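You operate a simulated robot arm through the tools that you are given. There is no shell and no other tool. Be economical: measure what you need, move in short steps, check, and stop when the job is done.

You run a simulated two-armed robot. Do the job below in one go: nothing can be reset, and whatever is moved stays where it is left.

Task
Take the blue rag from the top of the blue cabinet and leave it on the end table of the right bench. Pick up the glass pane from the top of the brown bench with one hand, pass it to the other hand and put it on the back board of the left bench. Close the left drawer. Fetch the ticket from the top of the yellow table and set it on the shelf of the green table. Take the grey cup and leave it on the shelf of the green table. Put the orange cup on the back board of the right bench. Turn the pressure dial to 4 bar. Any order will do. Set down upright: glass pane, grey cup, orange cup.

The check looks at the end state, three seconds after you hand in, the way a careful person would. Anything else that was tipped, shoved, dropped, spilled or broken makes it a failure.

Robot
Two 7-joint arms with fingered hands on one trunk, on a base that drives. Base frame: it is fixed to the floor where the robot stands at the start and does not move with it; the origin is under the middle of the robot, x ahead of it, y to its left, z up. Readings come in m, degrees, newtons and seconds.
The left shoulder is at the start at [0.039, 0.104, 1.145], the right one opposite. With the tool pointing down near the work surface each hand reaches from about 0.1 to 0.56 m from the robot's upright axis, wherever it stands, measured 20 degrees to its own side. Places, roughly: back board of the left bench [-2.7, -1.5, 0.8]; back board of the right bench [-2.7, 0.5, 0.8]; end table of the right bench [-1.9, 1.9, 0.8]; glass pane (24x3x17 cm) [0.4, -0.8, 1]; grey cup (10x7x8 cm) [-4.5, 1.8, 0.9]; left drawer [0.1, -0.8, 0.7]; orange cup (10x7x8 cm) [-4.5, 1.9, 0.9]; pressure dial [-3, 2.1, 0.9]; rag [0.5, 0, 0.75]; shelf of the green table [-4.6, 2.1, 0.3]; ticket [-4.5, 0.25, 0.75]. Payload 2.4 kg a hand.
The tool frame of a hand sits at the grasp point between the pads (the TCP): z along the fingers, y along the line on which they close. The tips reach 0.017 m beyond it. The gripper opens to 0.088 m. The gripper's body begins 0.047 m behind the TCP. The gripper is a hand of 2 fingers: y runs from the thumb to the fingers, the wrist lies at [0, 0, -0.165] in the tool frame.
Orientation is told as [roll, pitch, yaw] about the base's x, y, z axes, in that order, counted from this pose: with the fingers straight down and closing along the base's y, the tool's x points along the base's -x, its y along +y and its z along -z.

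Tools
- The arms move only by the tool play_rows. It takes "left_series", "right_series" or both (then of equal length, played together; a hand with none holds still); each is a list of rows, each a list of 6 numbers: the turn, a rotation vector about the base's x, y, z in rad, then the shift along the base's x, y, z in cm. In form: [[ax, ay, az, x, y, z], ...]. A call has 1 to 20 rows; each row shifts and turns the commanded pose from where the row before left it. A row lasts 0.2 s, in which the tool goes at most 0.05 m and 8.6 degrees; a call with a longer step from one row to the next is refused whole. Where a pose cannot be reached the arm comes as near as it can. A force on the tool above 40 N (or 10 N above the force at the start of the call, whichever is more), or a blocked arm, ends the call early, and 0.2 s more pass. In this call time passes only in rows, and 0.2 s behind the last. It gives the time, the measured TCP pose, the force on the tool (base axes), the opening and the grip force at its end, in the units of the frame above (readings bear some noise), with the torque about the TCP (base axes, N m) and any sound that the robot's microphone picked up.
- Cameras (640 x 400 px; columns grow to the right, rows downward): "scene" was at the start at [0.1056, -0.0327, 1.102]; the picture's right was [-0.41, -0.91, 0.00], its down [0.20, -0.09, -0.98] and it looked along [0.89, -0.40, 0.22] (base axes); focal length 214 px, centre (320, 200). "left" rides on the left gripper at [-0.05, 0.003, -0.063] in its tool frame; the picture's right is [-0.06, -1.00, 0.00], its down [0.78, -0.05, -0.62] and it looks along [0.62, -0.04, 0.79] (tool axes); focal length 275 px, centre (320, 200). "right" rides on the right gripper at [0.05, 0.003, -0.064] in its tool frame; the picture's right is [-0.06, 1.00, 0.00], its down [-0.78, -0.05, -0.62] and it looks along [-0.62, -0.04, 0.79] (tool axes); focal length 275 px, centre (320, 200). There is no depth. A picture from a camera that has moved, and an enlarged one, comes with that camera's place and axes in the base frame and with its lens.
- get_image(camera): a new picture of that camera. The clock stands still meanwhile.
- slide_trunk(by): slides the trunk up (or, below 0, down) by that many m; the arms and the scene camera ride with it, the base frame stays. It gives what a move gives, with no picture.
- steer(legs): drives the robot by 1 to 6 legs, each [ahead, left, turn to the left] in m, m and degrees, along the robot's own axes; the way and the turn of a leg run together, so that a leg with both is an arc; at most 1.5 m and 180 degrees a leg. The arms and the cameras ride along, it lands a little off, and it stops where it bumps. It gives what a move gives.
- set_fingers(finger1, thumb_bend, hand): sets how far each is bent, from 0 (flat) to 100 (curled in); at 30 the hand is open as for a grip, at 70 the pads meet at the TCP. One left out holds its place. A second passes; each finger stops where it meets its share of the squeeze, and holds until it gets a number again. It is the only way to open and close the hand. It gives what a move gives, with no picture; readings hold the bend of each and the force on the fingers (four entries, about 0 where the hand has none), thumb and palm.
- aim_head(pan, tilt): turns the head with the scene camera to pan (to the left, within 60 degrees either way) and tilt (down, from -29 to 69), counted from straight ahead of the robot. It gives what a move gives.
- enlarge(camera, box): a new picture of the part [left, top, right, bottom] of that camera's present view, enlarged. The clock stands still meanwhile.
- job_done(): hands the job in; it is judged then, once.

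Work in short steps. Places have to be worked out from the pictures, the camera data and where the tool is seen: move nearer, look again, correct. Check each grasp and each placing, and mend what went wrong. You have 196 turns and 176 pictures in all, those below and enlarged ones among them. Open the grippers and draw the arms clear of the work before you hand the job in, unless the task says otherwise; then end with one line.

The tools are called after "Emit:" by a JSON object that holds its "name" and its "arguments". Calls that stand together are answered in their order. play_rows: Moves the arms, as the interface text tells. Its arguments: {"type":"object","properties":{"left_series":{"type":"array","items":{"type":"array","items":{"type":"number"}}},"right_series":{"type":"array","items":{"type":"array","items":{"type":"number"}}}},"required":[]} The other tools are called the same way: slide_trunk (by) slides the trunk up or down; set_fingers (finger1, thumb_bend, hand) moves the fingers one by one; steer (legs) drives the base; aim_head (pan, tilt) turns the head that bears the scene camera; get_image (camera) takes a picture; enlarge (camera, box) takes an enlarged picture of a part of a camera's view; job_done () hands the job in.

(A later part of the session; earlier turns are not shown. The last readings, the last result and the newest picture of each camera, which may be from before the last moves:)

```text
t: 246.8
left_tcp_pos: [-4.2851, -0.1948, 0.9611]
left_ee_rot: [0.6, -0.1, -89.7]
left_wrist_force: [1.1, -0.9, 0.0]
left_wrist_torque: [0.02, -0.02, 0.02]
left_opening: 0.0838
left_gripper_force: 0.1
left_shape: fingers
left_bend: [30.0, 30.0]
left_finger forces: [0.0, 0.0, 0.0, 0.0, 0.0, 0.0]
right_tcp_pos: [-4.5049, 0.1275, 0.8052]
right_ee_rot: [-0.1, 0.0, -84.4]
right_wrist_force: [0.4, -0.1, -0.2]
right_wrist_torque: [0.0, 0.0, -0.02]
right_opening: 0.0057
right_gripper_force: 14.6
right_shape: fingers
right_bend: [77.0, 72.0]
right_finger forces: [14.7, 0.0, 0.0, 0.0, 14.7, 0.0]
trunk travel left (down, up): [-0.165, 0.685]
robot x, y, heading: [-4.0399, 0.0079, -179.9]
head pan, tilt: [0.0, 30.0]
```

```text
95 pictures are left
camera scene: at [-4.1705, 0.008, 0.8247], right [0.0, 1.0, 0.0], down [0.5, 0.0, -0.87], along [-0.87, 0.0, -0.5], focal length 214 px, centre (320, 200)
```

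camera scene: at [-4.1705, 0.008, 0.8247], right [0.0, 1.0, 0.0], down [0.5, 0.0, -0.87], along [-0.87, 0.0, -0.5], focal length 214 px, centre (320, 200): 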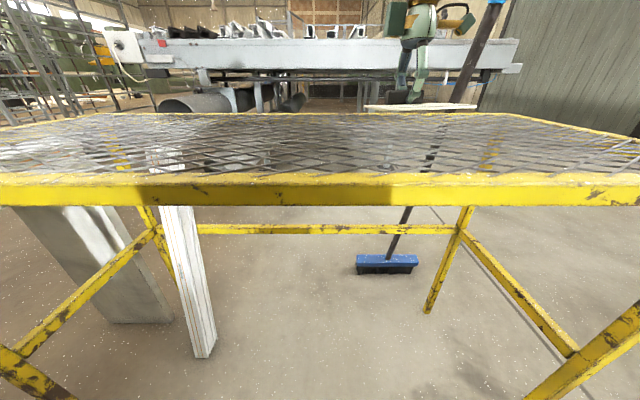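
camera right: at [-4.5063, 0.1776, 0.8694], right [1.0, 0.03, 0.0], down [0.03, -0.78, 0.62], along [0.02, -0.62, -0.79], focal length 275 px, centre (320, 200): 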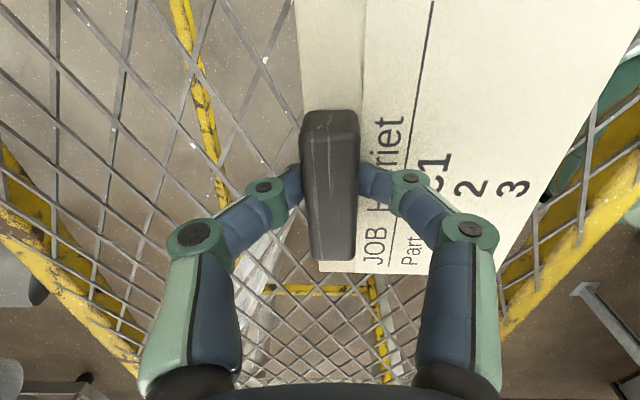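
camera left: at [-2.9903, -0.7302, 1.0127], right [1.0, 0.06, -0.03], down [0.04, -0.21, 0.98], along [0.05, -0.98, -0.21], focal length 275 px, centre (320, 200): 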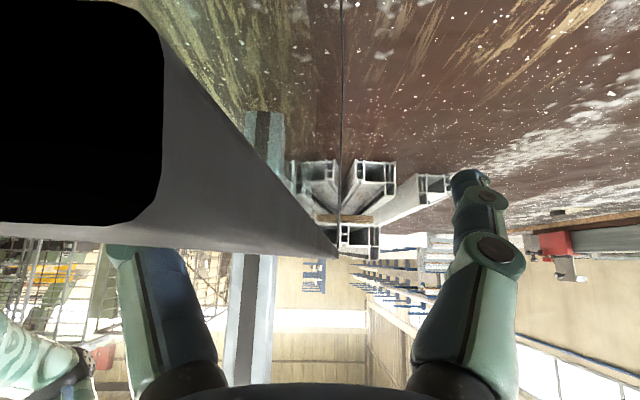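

The card comes along — the block is its grip. Lift it clear and back away from the yellow table.

Emit:
{"name": "play_rows", "arguments": {"right_series": [[0, 0, 0, 0, 0, 3], [0, 0, 0, 0, 0, 4], [0, 0, 0, 1, 0.5, 4], [0, 0, 0, 2, 1, 3]]}}

Emit:
{"name": "steer", "arguments": {"legs": [[-0.4, 0, 0], [0, -1.0, 0], [0, -0.85, 0]]}}

Emit:
{"name": "slide_trunk", "arguments": {"by": -0.16}}

Emit:
{"name": "aim_head", "arguments": {"pan": 0, "tilt": 25}}

Emit:
{"name": "get_image", "arguments": {"camera": "scene"}}

```text
t: 247.8
left_tcp_pos: [-4.285, -0.1946, 0.9618]
left_ee_rot: [0.6, 0.1, -89.7]
left_wrist_force: [0.1, -0.6, 0.3]
left_wrist_torque: [-0.03, 0.0, 0.02]
left_opening: 0.0838
left_gripper_force: 0.1
left_shape: fingers
left_bend: [30.0, 30.0]
left_finger forces: [0.0, 0.1, 0.1, 0.0, 0.0, 0.0]
right_tcp_pos: [-4.4755, 0.1427, 0.9451]
right_ee_rot: [0.0, 0.0, -84.4]
right_wrist_force: [0.0, 0.5, -0.9]
right_wrist_torque: [-0.02, -0.02, 0.01]
right_opening: 0.0058
right_gripper_force: 15.0
right_shape: fingers
right_bend: [77.0, 72.0]
right_finger forces: [14.8, 0.1, 0.1, 0.0, 14.7, 0.1]
trunk travel left (down, up): [-0.165, 0.685]
robot x, y, heading: [-4.0409, 0.0052, -179.8]
head pan, tilt: [0.0, 30.0]
```

```text
t: 259.2
left_tcp_pos: [-3.8848, 1.6643, 0.9627]
left_ee_rot: [0.7, 0.1, -89.2]
left_wrist_force: [-0.5, 0.5, -0.1]
left_wrist_torque: [-0.01, 0.0, -0.02]
left_opening: 0.0833
left_gripper_force: 0.1
left_shape: fingers
left_bend: [30.0, 30.0]
left_finger forces: [0.0, 0.0, 0.1, 0.0, 0.1, 0.1]
right_tcp_pos: [-4.0787, 1.9993, 0.9449]
right_ee_rot: [-0.1, -0.1, -83.9]
right_wrist_force: [-0.8, 0.7, -0.3]
right_wrist_torque: [-0.01, 0.0, 0.02]
right_opening: 0.0058
right_gripper_force: 14.8
right_shape: fingers
right_bend: [77.0, 72.0]
right_finger forces: [14.6, 0.0, 0.0, 0.0, 14.7, 0.0]
trunk travel left (down, up): [-0.165, 0.685]
robot x, y, heading: [-3.6417, 1.8653, -179.5]
head pan, tilt: [0.0, 30.0]
```

```text
t: 261.1
left_tcp_pos: [-3.8853, 1.6641, 0.8025]
left_ee_rot: [0.6, 0.1, -89.0]
left_wrist_force: [0.2, -0.1, -0.4]
left_wrist_torque: [0.04, -0.01, -0.01]
left_opening: 0.0837
left_gripper_force: 0.1
left_shape: fingers
left_bend: [30.0, 30.0]
left_finger forces: [0.0, 0.0, 0.1, 0.0, 0.2, 0.1]
right_tcp_pos: [-4.0811, 1.9993, 0.7863]
right_ee_rot: [-0.1, -0.1, -83.9]
right_wrist_force: [0.1, -0.1, -0.6]
right_wrist_torque: [0.01, 0.02, 0.0]
right_opening: 0.0056
right_gripper_force: 14.1
right_shape: fingers
right_bend: [77.0, 72.0]
right_finger forces: [14.6, 0.1, 0.1, 0.0, 14.7, 0.1]
trunk travel left (down, up): [-0.005, 0.845]
robot x, y, heading: [-3.6464, 1.8682, -179.1]
head pan, tilt: [0.0, 30.0]
```

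```text
t: 261.7
left_tcp_pos: [-3.8847, 1.6637, 0.8013]
left_ee_rot: [0.6, 0.1, -89.0]
left_wrist_force: [-0.8, 0.3, -0.3]
left_wrist_torque: [0.02, -0.01, -0.02]
left_opening: 0.0835
left_gripper_force: 0.1
left_shape: fingers
left_bend: [30.0, 30.0]
left_finger forces: [0.0, 0.1, 0.1, 0.0, 0.0, 0.0]
right_tcp_pos: [-4.0806, 1.9986, 0.7853]
right_ee_rot: [-0.1, -0.1, -83.9]
right_wrist_force: [-0.6, 1.6, -0.8]
right_wrist_torque: [-0.03, 0.02, 0.0]
right_opening: 0.0059
right_gripper_force: 15.3
right_shape: fingers
right_bend: [77.0, 72.0]
right_finger forces: [14.7, 0.0, 0.0, 0.1, 14.7, 0.0]
trunk travel left (down, up): [-0.005, 0.845]
robot x, y, heading: [-3.6434, 1.8699, -179.7]
head pan, tilt: [0.0, 25.0]
```

```text
94 pictures are left
camera scene: at [-3.7836, 1.8682, 0.6779], right [-0.01, 1.0, 0.0], down [0.42, 0.0, -0.91], along [-0.91, -0.01, -0.42], focal length 214 px, centre (320, 200)
```

scene: 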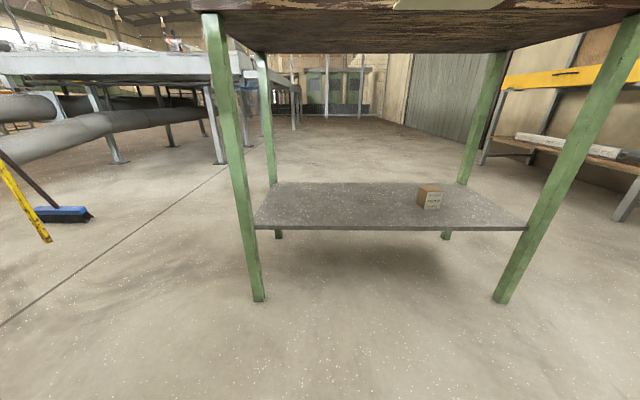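

Shelf at z≈0.31, front edge x≈-4.36, clear between y 1.7 and 2.2. Test how low the right hand gets in free space with the tool pointing down.

Emit:
{"name": "play_rows", "arguments": {"right_series": [[0, 0, 0, 0, 0, -4], [0, 0, 0, 0, 0, -4], [0, 0, 0, 0, 0, -4], [0, 0, 0, 0, 0, -4], [0, 0, 0, 0, 0, -4], [0, 0, 0, 0, 0, -4], [0, 0, 0, 0, 0, -4], [0, 0, 0, 0, 0, -4]]}}

Emit:
{"name": "get_image", "arguments": {"camera": "scene"}}

```text
t: 263.5
left_tcp_pos: [-3.8854, 1.6644, 0.8021]
left_ee_rot: [0.6, 0.2, -89.2]
left_wrist_force: [-0.2, 0.5, 0.6]
left_wrist_torque: [0.0, 0.01, 0.01]
left_opening: 0.0835
left_gripper_force: 0.1
left_shape: fingers
left_bend: [30.0, 30.0]
left_finger forces: [0.0, 0.1, 0.0, 0.0, 0.0, 0.2]
right_tcp_pos: [-4.0789, 2.0001, 0.4648]
right_ee_rot: [0.0, -0.1, -83.9]
right_wrist_force: [-0.4, -0.3, -0.9]
right_wrist_torque: [0.01, 0.01, 0.0]
right_opening: 0.0058
right_gripper_force: 14.2
right_shape: fingers
right_bend: [77.0, 72.0]
right_finger forces: [14.6, 0.0, 0.0, 0.1, 14.7, 0.0]
trunk travel left (down, up): [-0.005, 0.845]
robot x, y, heading: [-3.647, 1.8719, -179.6]
head pan, tilt: [0.0, 25.0]
```

```text
93 pictures are left
camera scene: at [-3.7836, 1.8682, 0.678], right [-0.01, 1.0, 0.0], down [0.42, 0.0, -0.91], along [-0.91, -0.01, -0.42], focal length 214 px, centre (320, 200)
```

scene: 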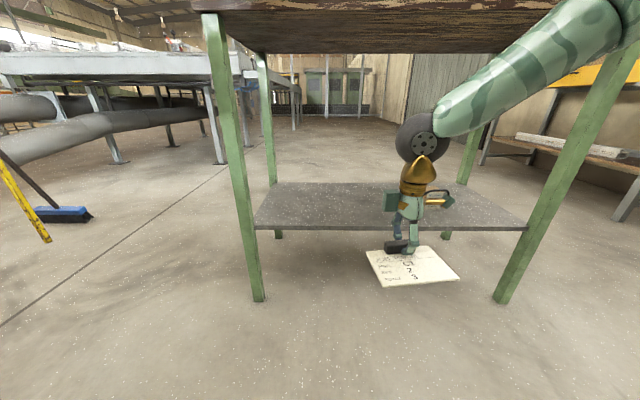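

The hand can go low enough with the tool down. Pull the left hand back, align, and drive in so the ticket is over the shelf.

Emit:
{"name": "play_rows", "arguments": {"left_series": [[0, 0, 0, 3, -2, 0], [0, 0, 0, 3, -2, 0], [0, 0, 0, 3, -2, 0]]}}

Emit:
{"name": "steer", "arguments": {"legs": [[0, -0.08, -0.4], [0.25, 0, 0]]}}

Emit:
{"name": "get_image", "arguments": {"camera": "scene"}}

```text
t: 264.3
left_tcp_pos: [-3.8066, 1.6543, 0.8071]
left_ee_rot: [0.5, 0.1, -89.1]
left_wrist_force: [-22.2, 3.8, 4.8]
left_wrist_torque: [-0.03, -0.08, 0.0]
left_opening: 0.0236
left_gripper_force: 0.0
left_shape: fingers
left_bend: [50.0, 30.0]
left_finger forces: [0.0, 0.0, 0.0, 0.0, 0.0, 0.0]
left hand out of reach, approached as far as the arm can: row 2, 3
right_tcp_pos: [-4.0797, 1.9998, 0.464]
right_ee_rot: [0.0, 0.0, -83.9]
right_wrist_force: [-0.4, -0.3, -0.3]
right_wrist_torque: [0.04, 0.04, 0.01]
right_opening: 0.0057
right_gripper_force: 14.3
right_shape: fingers
right_bend: [77.0, 72.0]
right_finger forces: [14.6, 0.0, 0.0, 0.1, 14.6, 0.1]
trunk travel left (down, up): [-0.005, 0.845]
robot x, y, heading: [-3.6475, 1.8701, -179.4]
head pan, tilt: [0.0, 25.0]
```

```text
t: 266.8
left_tcp_pos: [-4.0573, 1.7324, 0.8074]
left_ee_rot: [0.5, 0.1, -89.7]
left_wrist_force: [-21.1, 6.3, 6.6]
left_wrist_torque: [0.01, -0.08, 0.03]
left_opening: 0.0237
left_gripper_force: 0.2
left_shape: fingers
left_bend: [49.0, 30.0]
left_finger forces: [0.0, 0.0, 0.0, 0.0, 0.0, 0.0]
right_tcp_pos: [-4.3254, 2.0814, 0.4643]
right_ee_rot: [-0.2, 0.0, -84.4]
right_wrist_force: [-1.1, 0.1, -0.7]
right_wrist_torque: [0.0, 0.01, 0.02]
right_opening: 0.0058
right_gripper_force: 14.3
right_shape: fingers
right_bend: [77.0, 72.0]
right_finger forces: [14.5, 0.1, 0.0, 0.0, 14.6, 0.0]
trunk travel left (down, up): [-0.005, 0.845]
robot x, y, heading: [-3.8931, 1.951, -179.9]
head pan, tilt: [0.0, 25.0]
```

```text
92 pictures are left
camera scene: at [-4.0314, 1.9471, 0.678], right [0.0, 1.0, 0.0], down [0.42, 0.0, -0.91], along [-0.91, 0.0, -0.42], focal length 214 px, centre (320, 200)
```

scene: 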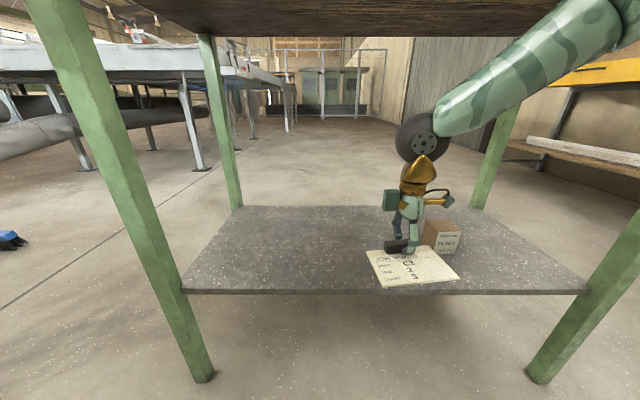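

Left hand touched the robot's own body; ease it forward. Lower the right hand to 0.395, then drive in the rest.

Emit:
{"name": "play_rows", "arguments": {"left_series": [[0, 0, 0, -2, -2, 0], [0, 0, 0, -2, -3, 0], [0, 0, 0, 0, 0, 0]], "right_series": [[0, 0, 0, 0, 0, -2.5], [0, 0, 0, 0, 0, -2.5], [0, 0, 0, 0, 0, -2]]}}

Emit:
{"name": "steer", "arguments": {"legs": [[0.13, 0, 0]]}}

Emit:
{"name": "get_image", "arguments": {"camera": "scene"}}

```text
t: 267.6
left_tcp_pos: [-4.0827, 1.7314, 0.8031]
left_ee_rot: [0.5, 0.0, -89.5]
left_wrist_force: [-14.9, 4.4, 0.2]
left_wrist_torque: [0.02, 0.09, 0.1]
left_opening: 0.0515
left_gripper_force: 0.0
left_shape: fingers
left_bend: [48.0, 30.0]
left_finger forces: [0.0, 0.0, 0.0, 0.0, 0.1, 0.1]
left hand out of reach, approached as far as the arm can: row 1, 2
right_tcp_pos: [-4.3203, 2.0938, 0.4046]
right_ee_rot: [0.0, 0.0, -84.4]
right_wrist_force: [0.8, 0.2, -0.2]
right_wrist_torque: [0.05, -0.03, 0.01]
right_opening: 0.0059
right_gripper_force: 14.4
right_shape: fingers
right_bend: [77.0, 72.0]
right_finger forces: [14.6, 0.0, 0.1, 0.0, 14.6, 0.1]
right hand out of reach, approached as far as the arm can: row 2, 3
trunk travel left (down, up): [-0.005, 0.845]
robot x, y, heading: [-3.8894, 1.9512, -179.8]
head pan, tilt: [0.0, 25.0]
```

```text
t: 268.9
left_tcp_pos: [-4.2151, 1.7302, 0.8032]
left_ee_rot: [0.5, 0.0, -89.9]
left_wrist_force: [-15.1, 4.4, -1.0]
left_wrist_torque: [0.03, 0.05, 0.05]
left_opening: 0.0516
left_gripper_force: 0.1
left_shape: fingers
left_bend: [48.0, 30.0]
left_finger forces: [0.0, 0.1, 0.0, 0.1, 0.0, 0.0]
right_tcp_pos: [-4.4509, 2.0945, 0.4054]
right_ee_rot: [-0.2, 0.0, -84.6]
right_wrist_force: [-1.0, 0.3, -0.5]
right_wrist_torque: [0.0, 0.02, -0.02]
right_opening: 0.0058
right_gripper_force: 14.5
right_shape: fingers
right_bend: [77.0, 72.0]
right_finger forces: [14.6, 0.0, 0.0, 0.0, 14.6, 0.0]
trunk travel left (down, up): [-0.005, 0.845]
robot x, y, heading: [-4.0229, 1.9493, 179.7]
head pan, tilt: [0.0, 25.0]
```

```text
91 pictures are left
camera scene: at [-4.1629, 1.9474, 0.678], right [0.0, 1.0, 0.0], down [0.42, 0.0, -0.91], along [-0.91, 0.0, -0.42], focal length 214 px, centre (320, 200)
```

scene: 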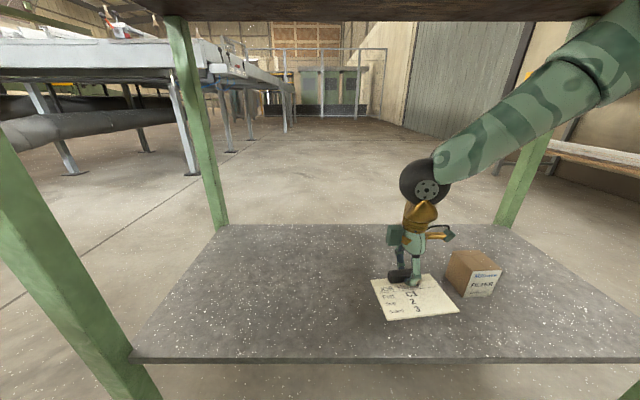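

The right hand bottoms out at z≈0.405 at this reach, so I need to be closer. First raise the left hand out of the way, above table height.

Emit:
{"name": "play_rows", "arguments": {"left_series": [[0, 0, 0, -1, -2, 1], [0, 0, 0, -1, -2, 3], [0, 0, 0, 0, -2, 4], [0, 0, 0, 0, -2, 4], [0, 0, 0, 0, -2, 4], [0, 0, 0, 0, 0, 4], [0, 0, 0, 0, 0, 4]]}}

Emit:
{"name": "get_image", "arguments": {"camera": "left"}}

```text
t: 270.5
left_tcp_pos: [-4.236, 1.8063, 0.9034]
left_ee_rot: [0.6, 0.3, -89.7]
left_wrist_force: [-0.7, 0.5, 0.0]
left_wrist_torque: [0.0, 0.01, 0.03]
left_opening: 0.0835
left_gripper_force: 0.0
left_shape: fingers
left_bend: [30.0, 30.0]
left_finger forces: [0.0, 0.1, 0.0, 0.0, 0.1, 0.0]
left hand out of reach, approached as far as the arm can: row 1, 2, 3, 4, 5, 6, 7
right_tcp_pos: [-4.4511, 2.0947, 0.4059]
right_ee_rot: [-0.1, -0.2, -84.6]
right_wrist_force: [0.6, -0.1, -0.3]
right_wrist_torque: [0.01, 0.03, 0.0]
right_opening: 0.0054
right_gripper_force: 14.7
right_shape: fingers
right_bend: [77.0, 72.0]
right_finger forces: [14.6, 0.0, 0.0, 0.1, 14.6, 0.0]
trunk travel left (down, up): [-0.005, 0.845]
robot x, y, heading: [-4.0253, 1.946, 179.7]
head pan, tilt: [0.0, 25.0]
```

```text
90 pictures are left
camera left: at [-4.2328, 1.756, 0.9684], right [-1.0, -0.07, -0.01], down [-0.06, 0.78, 0.62], along [-0.03, 0.62, -0.78], focal length 275 px, centre (320, 200)
```

left: 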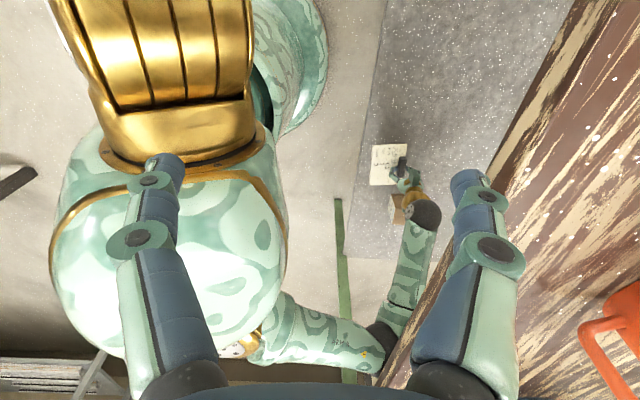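

The left hand must go higher still (table edge at x≈-4.31). Move it up and to its own side.

Emit:
{"name": "play_rows", "arguments": {"left_series": [[0, 0, 0, 0, 0, 4], [0, 0, 0, 0, 0, 4], [0, 0, 0, 0, -1, 4], [0, 0, 0, 0, -2, 4], [0, 0, 0, 0, -2, 4]]}}

```text
t: 271.7
left_tcp_pos: [-4.2151, 1.8527, 0.9379]
left_ee_rot: [0.5, 0.2, -89.7]
left_wrist_force: [0.0, -0.8, -0.1]
left_wrist_torque: [0.0, 0.01, 0.02]
left_opening: 0.0836
left_gripper_force: 0.1
left_shape: fingers
left_bend: [30.0, 30.0]
left_finger forces: [0.0, 0.1, 0.0, 0.0, 0.0, 0.0]
left hand out of reach, approached as far as the arm can: row 1, 2, 3, 4, 5
right_tcp_pos: [-4.4507, 2.0949, 0.4053]
right_ee_rot: [-0.1, 0.0, -84.6]
right_wrist_force: [-0.1, 0.2, -0.5]
right_wrist_torque: [0.03, 0.03, -0.01]
right_opening: 0.0056
right_gripper_force: 14.8
right_shape: fingers
right_bend: [77.0, 72.0]
right_finger forces: [14.5, 0.1, 0.1, 0.1, 14.6, 0.0]
trunk travel left (down, up): [-0.005, 0.845]
robot x, y, heading: [-4.0235, 1.946, 180.0]
head pan, tilt: [0.0, 25.0]
```

Back out to give the left arm room and rearrange it out to the side.

Emit:
{"name": "steer", "arguments": {"legs": [[-0.35, 0, 0]]}}

Emit:
{"name": "play_rows", "arguments": {"left_series": [[0, 0, 0, -4, 0, 0], [0, 0, 0, -4, 0, 0], [0, 0, 0, -2, -4, 0], [0, 0, 0, 0, -4.5, 0], [0, 0, 0, 0, -4.5, 0], [0, 0, 0, 0, -4.5, 0], [0, 0, 0, 1, -4.5, 0], [0, 0, 0, 2, -4, 0], [0, 0, 0, 2, -4, 0]]}}

Emit:
{"name": "get_image", "arguments": {"camera": "scene"}}

```text
t: 274.0
left_tcp_pos: [-3.866, 1.8523, 0.9379]
left_ee_rot: [0.4, 0.2, -89.6]
left_wrist_force: [-0.1, 0.3, 0.3]
left_wrist_torque: [-0.03, -0.02, -0.02]
left_opening: 0.0833
left_gripper_force: 0.0
left_shape: fingers
left_bend: [30.0, 30.0]
left_finger forces: [0.1, 0.0, 0.0, 0.1, 0.0, 0.0]
right_tcp_pos: [-4.0992, 2.0941, 0.4053]
right_ee_rot: [-0.1, 0.0, -84.3]
right_wrist_force: [-0.2, 0.1, -0.4]
right_wrist_torque: [0.01, -0.01, 0.01]
right_opening: 0.0055
right_gripper_force: 14.8
right_shape: fingers
right_bend: [77.0, 72.0]
right_finger forces: [14.7, 0.0, 0.0, 0.1, 14.7, 0.1]
trunk travel left (down, up): [-0.005, 0.845]
robot x, y, heading: [-3.6729, 1.9477, -180.0]
head pan, tilt: [0.0, 25.0]
```

```text
t: 276.0
left_tcp_pos: [-3.9748, 1.693, 0.7961]
left_ee_rot: [0.5, 0.1, -89.5]
left_wrist_force: [-0.7, -0.6, 0.4]
left_wrist_torque: [-0.01, 0.03, -0.02]
left_opening: 0.0837
left_gripper_force: 0.0
left_shape: fingers
left_bend: [30.0, 30.0]
left_finger forces: [0.0, 0.0, 0.0, 0.1, 0.0, 0.0]
left hand out of reach, approached as far as the arm can: row 1, 3, 4, 5, 6, 7, 8, 9
right_tcp_pos: [-4.0999, 2.094, 0.4054]
right_ee_rot: [-0.1, -0.1, -84.2]
right_wrist_force: [-1.1, 0.5, -0.9]
right_wrist_torque: [0.01, 0.04, 0.0]
right_opening: 0.0056
right_gripper_force: 14.6
right_shape: fingers
right_bend: [77.0, 72.0]
right_finger forces: [14.5, 0.0, 0.0, 0.0, 14.5, 0.0]
trunk travel left (down, up): [-0.005, 0.845]
robot x, y, heading: [-3.667, 1.9456, -179.8]
head pan, tilt: [0.0, 25.0]
```

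```text
89 pictures are left
camera scene: at [-3.8118, 1.9475, 0.678], right [0.0, 1.0, 0.0], down [0.42, 0.0, -0.91], along [-0.91, 0.0, -0.42], focal length 214 px, centre (320, 200)
```

scene: 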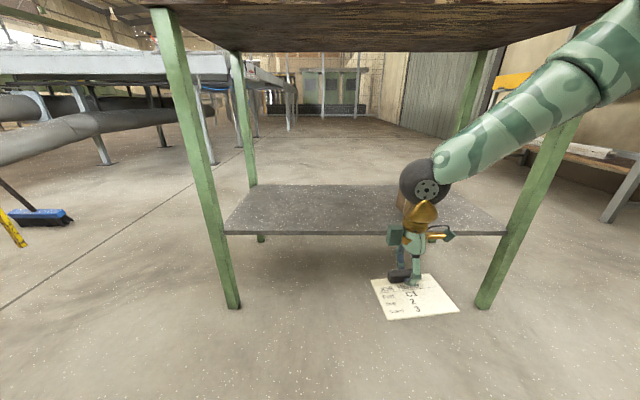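

The left arm is awkward there; I rotate its hand 90° about vertical (narrow side toward the table) and pull it back to ~0.2 m, which gives clearance.

Emit:
{"name": "play_rows", "arguments": {"left_series": [[0, 0, -0.143, 0, 0, 0], [0, 0, -0.143, 0, 0, 0], [0, 0, -0.143, 0, 0, 0], [0, 0, -0.143, 0, 0, 0], [0, 0, -0.143, 0, 0, 0], [0, 0, -0.143, 0, 0, 0], [0, 0, -0.143, 0, 0, 0], [0, 0, -0.143, 0, 0, 0], [0, 0, -0.143, 0, 0, 0], [0, 0, -0.143, 0, 0, 0], [0, 0, -0.143, 0, 0, 0], [0, 0, 0, 2, 0, 0], [0, 0, 0, 2, 0, 0], [0, 0, 0, 2, 0, 0], [0, 0, 0, 2, 0, 0], [0, 0, 0, 2, 0, 0]]}}

Emit:
{"name": "get_image", "arguments": {"camera": "left"}}

```text
t: 279.4
left_tcp_pos: [-3.8854, 1.72, 0.7841]
left_ee_rot: [0.5, 0.2, -179.6]
left_wrist_force: [0.6, -0.4, 0.5]
left_wrist_torque: [0.0, 0.04, 0.01]
left_opening: 0.0835
left_gripper_force: 0.0
left_shape: fingers
left_bend: [30.0, 30.0]
left_finger forces: [0.0, 0.1, 0.1, 0.1, 0.1, 0.0]
left hand out of reach, approached as far as the arm can: row 12, 13, 14, 15, 16
right_tcp_pos: [-4.1004, 2.0936, 0.4045]
right_ee_rot: [-0.1, -0.2, -84.2]
right_wrist_force: [0.4, -0.5, 0.5]
right_wrist_torque: [0.0, -0.01, 0.03]
right_opening: 0.0057
right_gripper_force: 14.6
right_shape: fingers
right_bend: [77.0, 72.0]
right_finger forces: [14.7, 0.1, 0.1, 0.1, 14.6, 0.1]
trunk travel left (down, up): [-0.005, 0.845]
robot x, y, heading: [-3.6726, 1.9498, -179.8]
head pan, tilt: [0.0, 25.0]
```

```text
88 pictures are left
camera left: at [-3.9347, 1.7169, 0.8488], right [-0.07, 1.0, -0.01], down [0.78, 0.06, 0.62], along [0.62, 0.04, -0.78], focal length 275 px, centre (320, 200)
```

left: 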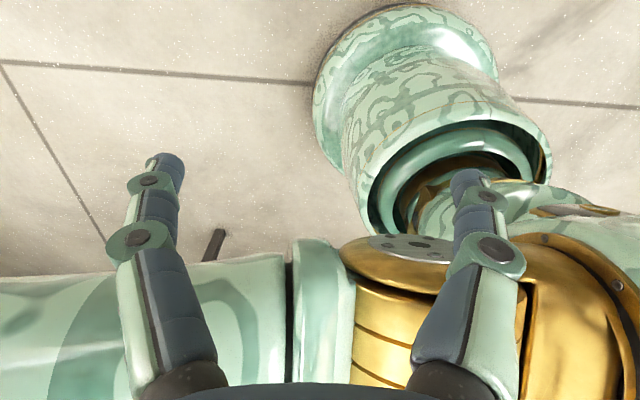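

Instead I shift the robot 0.3 m left so the left hand is outside the table's end, then drive in.

Emit:
{"name": "steer", "arguments": {"legs": [[0, 0.3, 0], [0.25, 0, 0]]}}

Emit:
{"name": "get_image", "arguments": {"camera": "scene"}}

```text
t: 282.8
left_tcp_pos: [-4.1337, 1.4209, 0.7848]
left_ee_rot: [0.4, 0.2, -179.8]
left_wrist_force: [-0.3, -0.2, 0.4]
left_wrist_torque: [0.02, -0.03, 0.01]
left_opening: 0.0834
left_gripper_force: 0.1
left_shape: fingers
left_bend: [30.0, 30.0]
left_finger forces: [0.0, 0.1, 0.1, 0.0, 0.0, 0.0]
right_tcp_pos: [-4.3464, 1.7952, 0.4067]
right_ee_rot: [-0.1, -0.1, -84.4]
right_wrist_force: [0.8, -1.1, -0.7]
right_wrist_torque: [-0.02, 0.05, -0.01]
right_opening: 0.0057
right_gripper_force: 14.3
right_shape: fingers
right_bend: [77.0, 72.0]
right_finger forces: [14.5, 0.0, 0.0, 0.0, 14.6, 0.0]
trunk travel left (down, up): [-0.005, 0.845]
robot x, y, heading: [-3.9199, 1.6472, -179.9]
head pan, tilt: [0.0, 25.0]
```

```text
87 pictures are left
camera scene: at [-4.059, 1.648, 0.678], right [0.0, 1.0, 0.0], down [0.42, 0.0, -0.91], along [-0.91, 0.0, -0.42], focal length 214 px, centre (320, 200)
```

scene: 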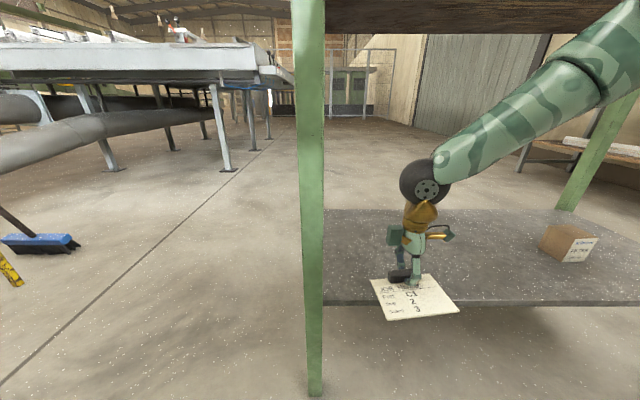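

Continue forward 0.14 and then lower the hand with a small pull-back.

Emit:
{"name": "steer", "arguments": {"legs": [[0.14, 0, 0]]}}

Emit:
{"name": "play_rows", "arguments": {"right_series": [[0, 0, 0, 2, 0, -1], [0, 0, 0, 2, 0, -1.5], [0, 0, 0, 0, 0, -1.5]]}}

Emit:
{"name": "get_image", "arguments": {"camera": "scene"}}

```text
t: 284.1
left_tcp_pos: [-4.2718, 1.4202, 0.784]
left_ee_rot: [0.6, 0.2, -179.7]
left_wrist_force: [-0.4, 1.2, -0.3]
left_wrist_torque: [0.01, -0.01, 0.0]
left_opening: 0.0834
left_gripper_force: 0.1
left_shape: fingers
left_bend: [30.0, 30.0]
left_finger forces: [0.0, 0.0, 0.0, 0.0, 0.0, 0.0]
right_tcp_pos: [-4.4865, 1.7934, 0.4059]
right_ee_rot: [-0.1, -0.2, -84.4]
right_wrist_force: [0.2, -0.1, -0.4]
right_wrist_torque: [0.01, 0.02, 0.01]
right_opening: 0.0053
right_gripper_force: 14.5
right_shape: fingers
right_bend: [77.0, 72.0]
right_finger forces: [14.5, 0.1, 0.1, 0.0, 14.5, 0.1]
trunk travel left (down, up): [-0.005, 0.845]
robot x, y, heading: [-4.0596, 1.6474, -179.8]
head pan, tilt: [0.0, 25.0]
```

```text
t: 284.9
left_tcp_pos: [-4.2715, 1.4198, 0.7835]
left_ee_rot: [0.5, 0.2, -179.7]
left_wrist_force: [-0.7, 0.7, -0.4]
left_wrist_torque: [-0.01, -0.06, 0.0]
left_opening: 0.0836
left_gripper_force: 0.1
left_shape: fingers
left_bend: [30.0, 30.0]
left_finger forces: [0.0, 0.0, 0.1, 0.1, 0.1, 0.0]
right_tcp_pos: [-4.4426, 1.8072, 0.3835]
right_ee_rot: [-0.1, -0.1, -84.3]
right_wrist_force: [0.4, 0.2, -0.7]
right_wrist_torque: [0.01, 0.01, -0.01]
right_opening: 0.0059
right_gripper_force: 14.6
right_shape: fingers
right_bend: [77.0, 72.0]
right_finger forces: [14.6, 0.1, 0.0, 0.1, 14.6, 0.0]
right hand out of reach, approached as far as the arm can: row 2, 3
trunk travel left (down, up): [-0.005, 0.845]
robot x, y, heading: [-4.0591, 1.6431, -179.8]
head pan, tilt: [0.0, 25.0]
```

```text
86 pictures are left
camera scene: at [-4.198, 1.6474, 0.678], right [0.0, 1.0, 0.0], down [0.42, 0.0, -0.91], along [-0.91, 0.0, -0.42], focal length 214 px, centre (320, 200)
```

scene: 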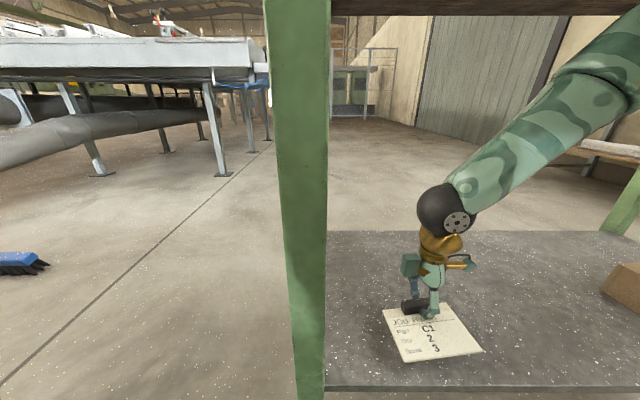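

Tool-down bottoms at 0.38. Tilt the hand forward ~20° while lowering, so the card's near edge touches first.

Emit:
{"name": "play_rows", "arguments": {"right_series": [[0, 0.09, 0, -0.7, 0, 0], [0, 0.09, 0, -0.7, 0, -0.5], [0, 0.09, 0, -0.7, 0, -1], [0, 0.09, 0, -0.7, 0, -1]]}}

Emit:
{"name": "get_image", "arguments": {"camera": "scene"}}

```text
t: 285.9
left_tcp_pos: [-4.2718, 1.4204, 0.7856]
left_ee_rot: [0.4, 0.2, -179.7]
left_wrist_force: [0.3, -0.5, -0.1]
left_wrist_torque: [0.0, -0.03, -0.02]
left_opening: 0.0832
left_gripper_force: 0.1
left_shape: fingers
left_bend: [30.0, 30.0]
left_finger forces: [0.0, 0.1, 0.1, 0.0, 0.0, 0.0]
right_tcp_pos: [-4.4699, 1.821, 0.3818]
right_ee_rot: [-20.7, 1.8, -84.7]
right_wrist_force: [0.1, -0.1, -0.1]
right_wrist_torque: [0.02, 0.01, -0.01]
right_opening: 0.0055
right_gripper_force: 14.9
right_shape: fingers
right_bend: [77.0, 72.0]
right_finger forces: [14.6, 0.0, 0.0, 0.0, 14.5, 0.1]
right hand out of reach, approached as far as the arm can: row 2, 3, 4
trunk travel left (down, up): [-0.005, 0.845]
robot x, y, heading: [-4.0573, 1.6454, -180.0]
head pan, tilt: [0.0, 25.0]
```

```text
85 pictures are left
camera scene: at [-4.198, 1.6474, 0.678], right [0.0, 1.0, 0.0], down [0.42, 0.0, -0.91], along [-0.91, 0.0, -0.42], focal length 214 px, centre (320, 200)
```

scene: 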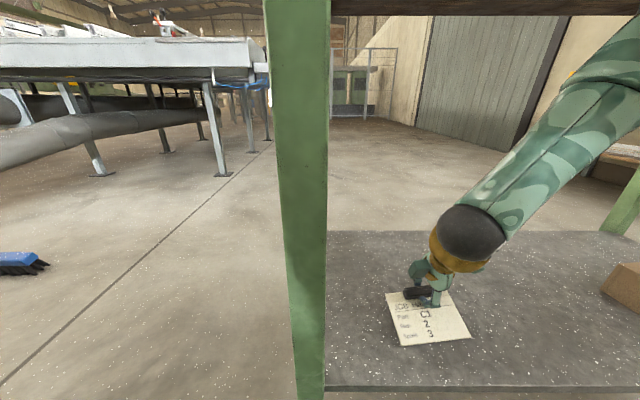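

The solver drifts outward, suggesting more room there. Move the hand outward (+y) and down.

Emit:
{"name": "play_rows", "arguments": {"right_series": [[0, 0, 0, 0.5, 3, 0], [0, 0, 0, 0.5, 3, -1], [0, 0, 0, 0.5, 3, -1.5], [0, 0, 0, 0, 1, -1.5]]}}

Emit:
{"name": "get_image", "arguments": {"camera": "scene"}}

```text
t: 286.9
left_tcp_pos: [-4.2721, 1.4192, 0.7851]
left_ee_rot: [0.5, 0.3, -179.7]
left_wrist_force: [0.4, -0.3, -0.1]
left_wrist_torque: [0.0, 0.0, -0.02]
left_opening: 0.0836
left_gripper_force: 0.1
left_shape: fingers
left_bend: [30.0, 30.0]
left_finger forces: [0.0, 0.0, 0.0, 0.1, 0.0, 0.0]
right_tcp_pos: [-4.4543, 1.9228, 0.3452]
right_ee_rot: [-20.6, 2.0, -84.8]
right_wrist_force: [-0.2, -0.2, 0.7]
right_wrist_torque: [-0.01, -0.11, -0.05]
right_opening: 0.0063
right_gripper_force: 17.2
right_shape: fingers
right_bend: [80.0, 69.0]
right_finger forces: [16.5, 0.1, 0.1, 0.0, 16.8, 0.0]
right hand out of reach, approached as far as the arm can: row 4
trunk travel left (down, up): [-0.005, 0.845]
robot x, y, heading: [-4.0567, 1.6503, -179.7]
head pan, tilt: [0.0, 25.0]
```

```text
84 pictures are left
camera scene: at [-4.198, 1.6474, 0.678], right [0.0, 1.0, 0.0], down [0.42, 0.0, -0.91], along [-0.91, 0.0, -0.42], focal length 214 px, centre (320, 200)
```

scene: 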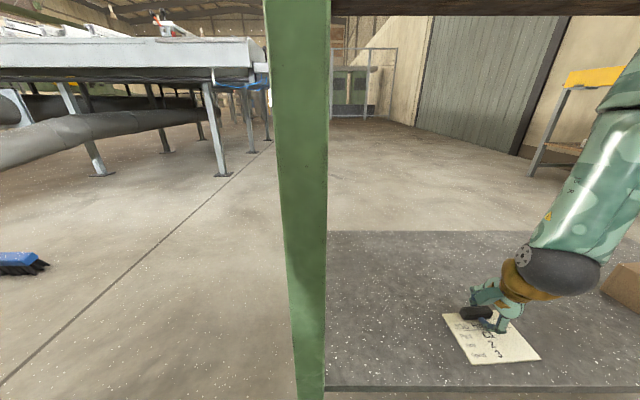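

Outward works: z=0.345 reached and the card's near edge is touching. Untilt the hand and lower to shelf contact.

Emit:
{"name": "play_rows", "arguments": {"right_series": [[0, -0.12, 0, 0, 1, 0], [0, -0.12, 0, 0, 1, 0], [0, -0.12, 0, 0, 0.5, 0], [0, 0, 0, 0, 0, -0.7]]}}

Emit:
{"name": "get_image", "arguments": {"camera": "scene"}}

```text
t: 287.9
left_tcp_pos: [-4.27, 1.4191, 0.7837]
left_ee_rot: [0.5, 0.3, -179.7]
left_wrist_force: [0.6, 0.4, 1.1]
left_wrist_torque: [-0.03, 0.03, -0.01]
left_opening: 0.0836
left_gripper_force: 0.0
left_shape: fingers
left_bend: [30.0, 30.0]
left_finger forces: [0.0, 0.0, 0.1, 0.0, 0.1, 0.0]
right_tcp_pos: [-4.455, 1.9467, 0.3393]
right_ee_rot: [-4.4, 1.6, -84.4]
right_wrist_force: [0.7, 1.4, 3.5]
right_wrist_torque: [0.0, 0.04, -0.02]
right_opening: 0.0054
right_gripper_force: 15.7
right_shape: fingers
right_bend: [80.0, 73.0]
right_finger forces: [16.0, 0.0, 0.0, 0.0, 15.2, 0.0]
right hand out of reach, approached as far as the arm can: row 3
trunk travel left (down, up): [-0.005, 0.845]
robot x, y, heading: [-4.062, 1.649, -179.6]
head pan, tilt: [0.0, 25.0]
```

```text
83 pictures are left
camera scene: at [-4.1979, 1.6474, 0.6781], right [0.0, 1.0, 0.0], down [0.42, 0.0, -0.91], along [-0.91, 0.0, -0.42], focal length 214 px, centre (320, 200)
```

scene: 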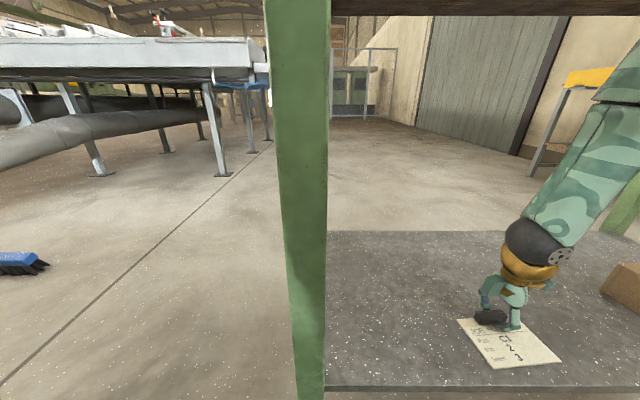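

Card lies on the shelf (3.5 N contact), fully inside the edge. Release and lift.

Emit:
{"name": "set_fingers", "arguments": {"hand": "right", "finger1": 45, "thumb_bend": 45}}

Emit:
{"name": "play_rows", "arguments": {"right_series": [[0, 0, 0, 0, 0, 2], [0, 0, 0, 0, 0, 3], [0, 0, 0, 0, 0, 3]]}}

Emit:
{"name": "get_image", "arguments": {"camera": "scene"}}

```text
t: 288.9
left_tcp_pos: [-4.2714, 1.4191, 0.7838]
left_ee_rot: [0.4, 0.1, -179.7]
left_wrist_force: [0.3, 0.9, 0.9]
left_wrist_torque: [-0.02, -0.02, 0.0]
left_opening: 0.0837
left_gripper_force: 0.1
left_shape: fingers
left_bend: [30.0, 30.0]
left_finger forces: [0.0, 0.0, 0.0, 0.1, 0.0, 0.0]
right_tcp_pos: [-4.4539, 1.9474, 0.3393]
right_ee_rot: [-4.4, 1.8, -84.4]
right_wrist_force: [0.0, 1.0, 21.0]
right_wrist_torque: [0.01, -0.09, 0.0]
right_opening: 0.0269
right_gripper_force: 11.7
right_shape: fingers
right_bend: [74.0, 45.0]
right_finger forces: [22.8, 0.1, 0.0, 0.0, 0.1, 0.0]
trunk travel left (down, up): [-0.005, 0.845]
robot x, y, heading: [-4.0597, 1.6449, -179.8]
head pan, tilt: [0.0, 25.0]
```

```text
t: 289.9
left_tcp_pos: [-4.27, 1.4208, 0.7845]
left_ee_rot: [0.6, 0.2, -179.7]
left_wrist_force: [-0.4, 0.0, -0.2]
left_wrist_torque: [0.01, 0.03, 0.03]
left_opening: 0.0834
left_gripper_force: 0.1
left_shape: fingers
left_bend: [30.0, 30.0]
left_finger forces: [0.0, 0.1, 0.0, 0.0, 0.0, 0.1]
right_tcp_pos: [-4.3921, 1.9496, 0.3768]
right_ee_rot: [4.9, 1.0, -84.3]
right_wrist_force: [-0.4, -0.2, -0.3]
right_wrist_torque: [0.02, 0.01, 0.01]
right_opening: 0.0504
right_gripper_force: 0.0
right_shape: fingers
right_bend: [45.0, 45.0]
right_finger forces: [0.0, 0.0, 0.1, 0.0, 0.1, 0.1]
trunk travel left (down, up): [-0.005, 0.845]
robot x, y, heading: [-4.0584, 1.6422, -179.7]
head pan, tilt: [0.0, 25.0]
stopped in row 3 (right hand): the arm was blocked; the commanded pose is now the measured one
```

```text
82 pictures are left
camera scene: at [-4.196, 1.6466, 0.6778], right [0.0, 1.0, 0.0], down [0.43, 0.0, -0.91], along [-0.91, 0.0, -0.43], focal length 214 px, centre (320, 200)
```

scene: 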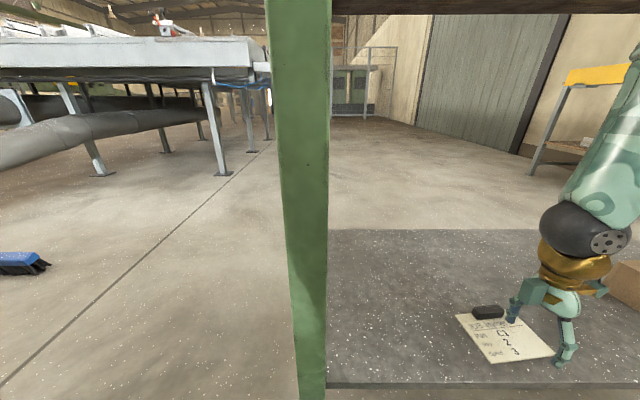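

Ticket is on the shelf. The arm was blocked on raising (elbow under the table top), so I back straight out instead.

Emit:
{"name": "steer", "arguments": {"legs": [[-0.3, 0, 0]]}}

Emit:
{"name": "get_image", "arguments": {"camera": "scene"}}

```text
t: 292.0
left_tcp_pos: [-3.9741, 1.4198, 0.7839]
left_ee_rot: [0.6, 0.2, 179.8]
left_wrist_force: [0.2, 0.1, -0.1]
left_wrist_torque: [0.02, -0.02, -0.01]
left_opening: 0.0837
left_gripper_force: 0.0
left_shape: fingers
left_bend: [30.0, 30.0]
left_finger forces: [0.1, 0.1, 0.0, 0.0, 0.0, 0.0]
right_tcp_pos: [-4.1006, 1.9505, 0.3816]
right_ee_rot: [3.8, 1.2, -84.8]
right_wrist_force: [1.1, 0.0, 0.5]
right_wrist_torque: [-0.01, 0.01, -0.02]
right_opening: 0.0502
right_gripper_force: 0.1
right_shape: fingers
right_bend: [45.0, 45.0]
right_finger forces: [0.0, 0.2, 0.0, 0.0, 0.2, 0.0]
trunk travel left (down, up): [-0.005, 0.845]
robot x, y, heading: [-3.7575, 1.6453, 179.4]
head pan, tilt: [0.0, 25.0]
```

```text
81 pictures are left
camera scene: at [-3.8986, 1.6466, 0.678], right [0.01, 1.0, 0.0], down [0.42, 0.0, -0.91], along [-0.91, 0.01, -0.42], focal length 214 px, centre (320, 200)
```

scene: 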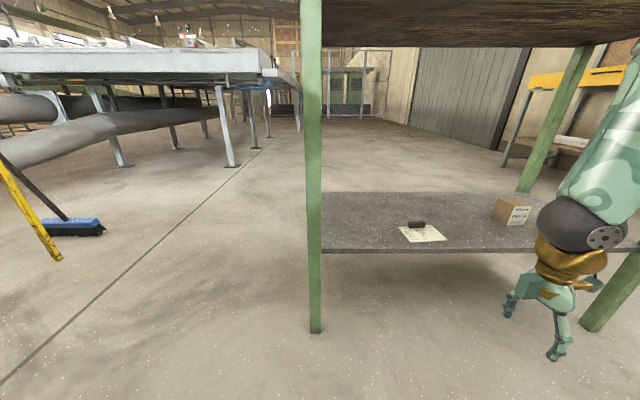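

Ticket is on the shelf. Raise the trunk and inspect the table top with the cups.

Emit:
{"name": "slide_trunk", "arguments": {"by": 0.36}}

Emit:
{"name": "aim_head", "arguments": {"pan": -5, "tilt": 25}}

Emit:
{"name": "get_image", "arguments": {"camera": "scene"}}

Emit:
{"name": "enlarge", "arguments": {"camera": "scene", "box": [280, 100, 480, 225]}}

```text
t: 295.5
left_tcp_pos: [-3.975, 1.4196, 1.1447]
left_ee_rot: [0.5, 0.2, 179.8]
left_wrist_force: [-0.4, 0.1, -1.0]
left_wrist_torque: [0.02, -0.01, -0.01]
left_opening: 0.0835
left_gripper_force: 0.1
left_shape: fingers
left_bend: [30.0, 30.0]
left_finger forces: [0.0, 0.0, 0.1, 0.0, 0.1, 0.0]
right_tcp_pos: [-4.1172, 1.9503, 0.7867]
right_ee_rot: [-4.4, 1.9, -85.0]
right_wrist_force: [0.3, 0.2, 0.7]
right_wrist_torque: [-0.03, 0.0, 0.02]
right_opening: 0.0503
right_gripper_force: 0.1
right_shape: fingers
right_bend: [45.0, 45.0]
right_finger forces: [0.0, 0.1, 0.0, 0.0, 0.0, 0.0]
trunk travel left (down, up): [-0.365, 0.485]
robot x, y, heading: [-3.7569, 1.642, 179.7]
head pan, tilt: [0.0, 25.0]
```

```text
t: 296.1
left_tcp_pos: [-3.9743, 1.4193, 1.1451]
left_ee_rot: [0.5, 0.2, 179.7]
left_wrist_force: [-0.4, 0.0, 0.1]
left_wrist_torque: [0.01, -0.01, -0.02]
left_opening: 0.0835
left_gripper_force: 0.2
left_shape: fingers
left_bend: [30.0, 30.0]
left_finger forces: [0.1, 0.0, 0.1, 0.0, 0.0, 0.1]
right_tcp_pos: [-4.1179, 1.9497, 0.7873]
right_ee_rot: [-4.4, 2.0, -85.0]
right_wrist_force: [-0.2, -0.1, -0.4]
right_wrist_torque: [0.01, 0.03, 0.01]
right_opening: 0.0505
right_gripper_force: 0.0
right_shape: fingers
right_bend: [45.0, 45.0]
right_finger forces: [0.0, 0.0, 0.1, 0.0, 0.0, 0.1]
trunk travel left (down, up): [-0.365, 0.485]
robot x, y, heading: [-3.7581, 1.6409, 179.6]
head pan, tilt: [-5.0, 25.0]
```

```text
80 pictures are left
camera scene: at [-3.8812, 1.6545, 1.0324], right [0.09, 1.0, 0.0], down [0.42, -0.04, -0.91], along [-0.9, 0.08, -0.42], focal length 214 px, centre (320, 200)
```

scene: 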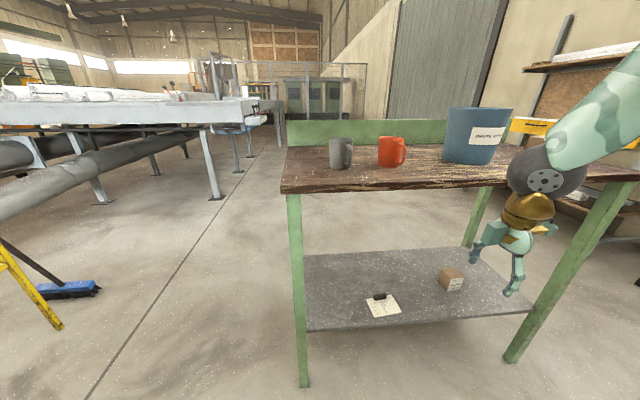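

```text
3.20 times, centred on (380, 162) of scene
camera zoom: at [-3.8812, 1.6545, 1.0324], right [0.09, 1.0, 0.0], down [0.42, -0.04, -0.91], along [-0.9, 0.08, -0.42], focal length 686 px, centre (128, 320)
```

zoom: 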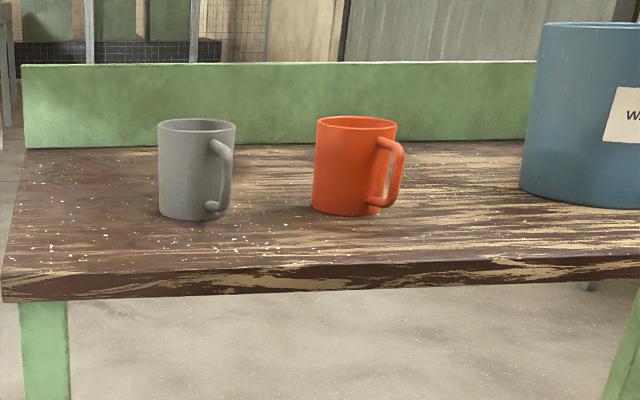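

Both cups are upright. Grey cup ≈(-4.51,1.77), handle toward the robot and slightly right; orange ≈(-4.50,1.915), handle to the right. Raise the right hand and yaw it so the fingers straddle the grey cup away from its handle.

Emit:
{"name": "play_rows", "arguments": {"right_series": [[0, -0.07, 0, 0, -1.5, 4], [0, 0, -0.142, 0, -1.5, 4], [0, 0, -0.142, 0, -1.5, 4], [0, 0, -0.142, 0, -1.5, 4], [0, 0, -0.142, 0, -1.5, 4], [0, 0, -0.142, 0, -1.5, 4], [0, 0, -0.142, 0, -1.5, 3], [0, 0, -0.142, 0, -1.5, 0], [0, 0, -0.142, 0, -1.5, 0]]}}

Emit:
{"name": "set_fingers", "arguments": {"hand": "right", "finger1": 28, "thumb_bend": 28}}

Emit:
{"name": "steer", "arguments": {"legs": [[0.32, 0, 0]]}}

Emit:
{"name": "get_image", "arguments": {"camera": "right"}}

Emit:
{"name": "get_image", "arguments": {"camera": "scene"}}

```text
t: 298.1
left_tcp_pos: [-3.9752, 1.4198, 1.1451]
left_ee_rot: [0.5, 0.3, 179.9]
left_wrist_force: [0.2, 0.2, -0.1]
left_wrist_torque: [0.02, 0.0, -0.02]
left_opening: 0.0836
left_gripper_force: 0.1
left_shape: fingers
left_bend: [30.0, 30.0]
left_finger forces: [0.1, 0.1, 0.0, 0.0, 0.0, 0.1]
right_tcp_pos: [-4.1178, 1.8152, 1.0572]
right_ee_rot: [-0.4, 1.5, -150.2]
right_wrist_force: [0.8, 0.7, -1.1]
right_wrist_torque: [0.03, 0.0, -0.01]
right_opening: 0.0506
right_gripper_force: 0.2
right_shape: fingers
right_bend: [45.0, 45.0]
right_finger forces: [0.0, 0.1, 0.0, 0.0, 0.0, 0.0]
trunk travel left (down, up): [-0.365, 0.485]
robot x, y, heading: [-3.76, 1.6463, 179.8]
head pan, tilt: [-5.0, 25.0]
```

```text
t: 299.1
left_tcp_pos: [-3.975, 1.4191, 1.1438]
left_ee_rot: [0.4, 0.2, 179.8]
left_wrist_force: [0.7, -0.3, 0.3]
left_wrist_torque: [0.0, 0.0, 0.04]
left_opening: 0.0833
left_gripper_force: 0.1
left_shape: fingers
left_bend: [30.0, 30.0]
left_finger forces: [0.0, 0.1, 0.0, 0.0, 0.0, 0.1]
right_tcp_pos: [-4.1176, 1.8162, 1.0571]
right_ee_rot: [-0.5, 1.5, -149.9]
right_wrist_force: [0.3, 0.1, 0.3]
right_wrist_torque: [-0.02, 0.02, 0.02]
right_opening: 0.0866
right_gripper_force: 0.0
right_shape: fingers
right_bend: [28.0, 28.0]
right_finger forces: [0.0, 0.0, 0.2, 0.1, 0.0, 0.1]
trunk travel left (down, up): [-0.365, 0.485]
robot x, y, heading: [-3.7573, 1.6467, 179.5]
head pan, tilt: [-5.0, 25.0]
```

```text
t: 301.2
left_tcp_pos: [-4.2897, 1.4238, 1.1442]
left_ee_rot: [0.5, 0.2, 179.4]
left_wrist_force: [0.4, 0.1, 0.4]
left_wrist_torque: [0.01, 0.01, 0.01]
left_opening: 0.0835
left_gripper_force: 0.1
left_shape: fingers
left_bend: [30.0, 30.0]
left_finger forces: [0.0, 0.0, 0.0, 0.1, 0.0, 0.1]
right_tcp_pos: [-4.4305, 1.8207, 1.0578]
right_ee_rot: [-0.5, 1.6, -150.2]
right_wrist_force: [-0.4, -0.8, -0.2]
right_wrist_torque: [0.02, -0.01, 0.02]
right_opening: 0.0863
right_gripper_force: 0.1
right_shape: fingers
right_bend: [28.0, 28.0]
right_finger forces: [0.0, 0.0, 0.0, 0.1, 0.1, 0.0]
trunk travel left (down, up): [-0.365, 0.485]
robot x, y, heading: [-4.0684, 1.6485, 179.4]
head pan, tilt: [-5.0, 25.0]
```

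```text
78 pictures are left
camera right: at [-4.3866, 1.8418, 1.1226], right [0.44, -0.9, -0.01], down [-0.72, -0.36, 0.6], along [-0.54, -0.26, -0.8], focal length 275 px, centre (320, 200)
```

right: 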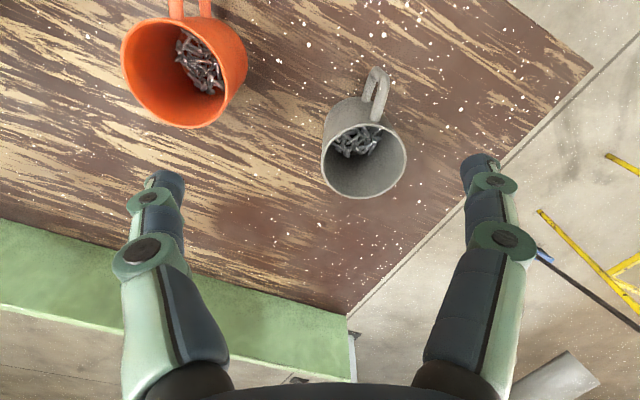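

```text
77 pictures are left
camera scene: at [-4.1948, 1.6577, 1.0323], right [0.1, 1.0, 0.0], down [0.42, -0.04, -0.91], along [-0.9, 0.09, -0.42], focal length 214 px, centre (320, 200)
```

scene: 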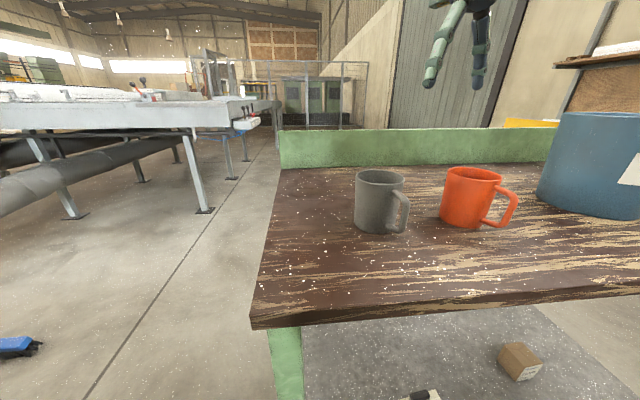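

The cups hold metal bits, so they must stay upright. Grey rim centre ≈(-4.466,1.769), handle straight toward the robot: yaw the hand 26° further and move above it.

Emit:
{"name": "play_rows", "arguments": {"right_series": [[0, 0, -0.148, -1.2, -1.7, 0], [0, 0, -0.148, -1.2, -1.7, 0], [0, 0, -0.148, -1.2, -1.7, 0], [0, -0.025, 0, 0, 0, -1]]}}

Emit:
{"name": "get_image", "arguments": {"camera": "right"}}

```text
t: 302.2
left_tcp_pos: [-4.2895, 1.4241, 1.1435]
left_ee_rot: [0.5, 0.2, 179.5]
left_wrist_force: [0.2, 0.0, -0.7]
left_wrist_torque: [-0.05, 0.02, 0.03]
left_opening: 0.0838
left_gripper_force: 0.1
left_shape: fingers
left_bend: [30.0, 30.0]
left_finger forces: [0.0, 0.0, 0.1, 0.1, 0.0, 0.1]
right_tcp_pos: [-4.467, 1.7684, 1.0472]
right_ee_rot: [-0.4, 3.0, -175.8]
right_wrist_force: [-1.1, 0.9, 1.3]
right_wrist_torque: [0.02, -0.01, -0.01]
right_opening: 0.0864
right_gripper_force: 0.1
right_shape: fingers
right_bend: [28.0, 28.0]
right_finger forces: [0.0, 0.0, 0.1, 0.0, 0.0, 0.1]
trunk travel left (down, up): [-0.365, 0.485]
robot x, y, heading: [-4.0732, 1.6476, 179.4]
head pan, tilt: [-5.0, 25.0]
```

```text
76 pictures are left
camera right: at [-4.4198, 1.7696, 1.1139], right [0.01, -1.0, -0.01], down [-0.82, -0.01, 0.58], along [-0.58, 0.0, -0.82], focal length 275 px, centre (320, 200)
```

right: 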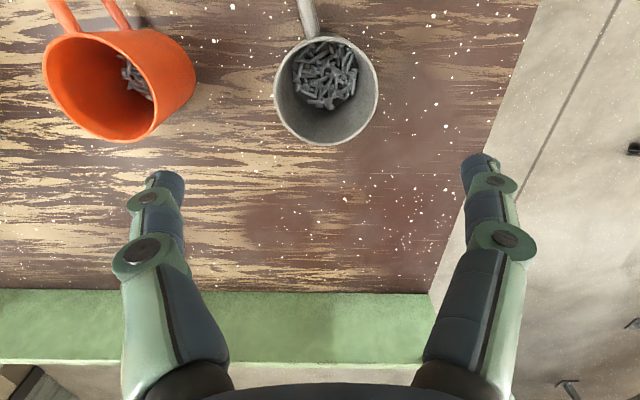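

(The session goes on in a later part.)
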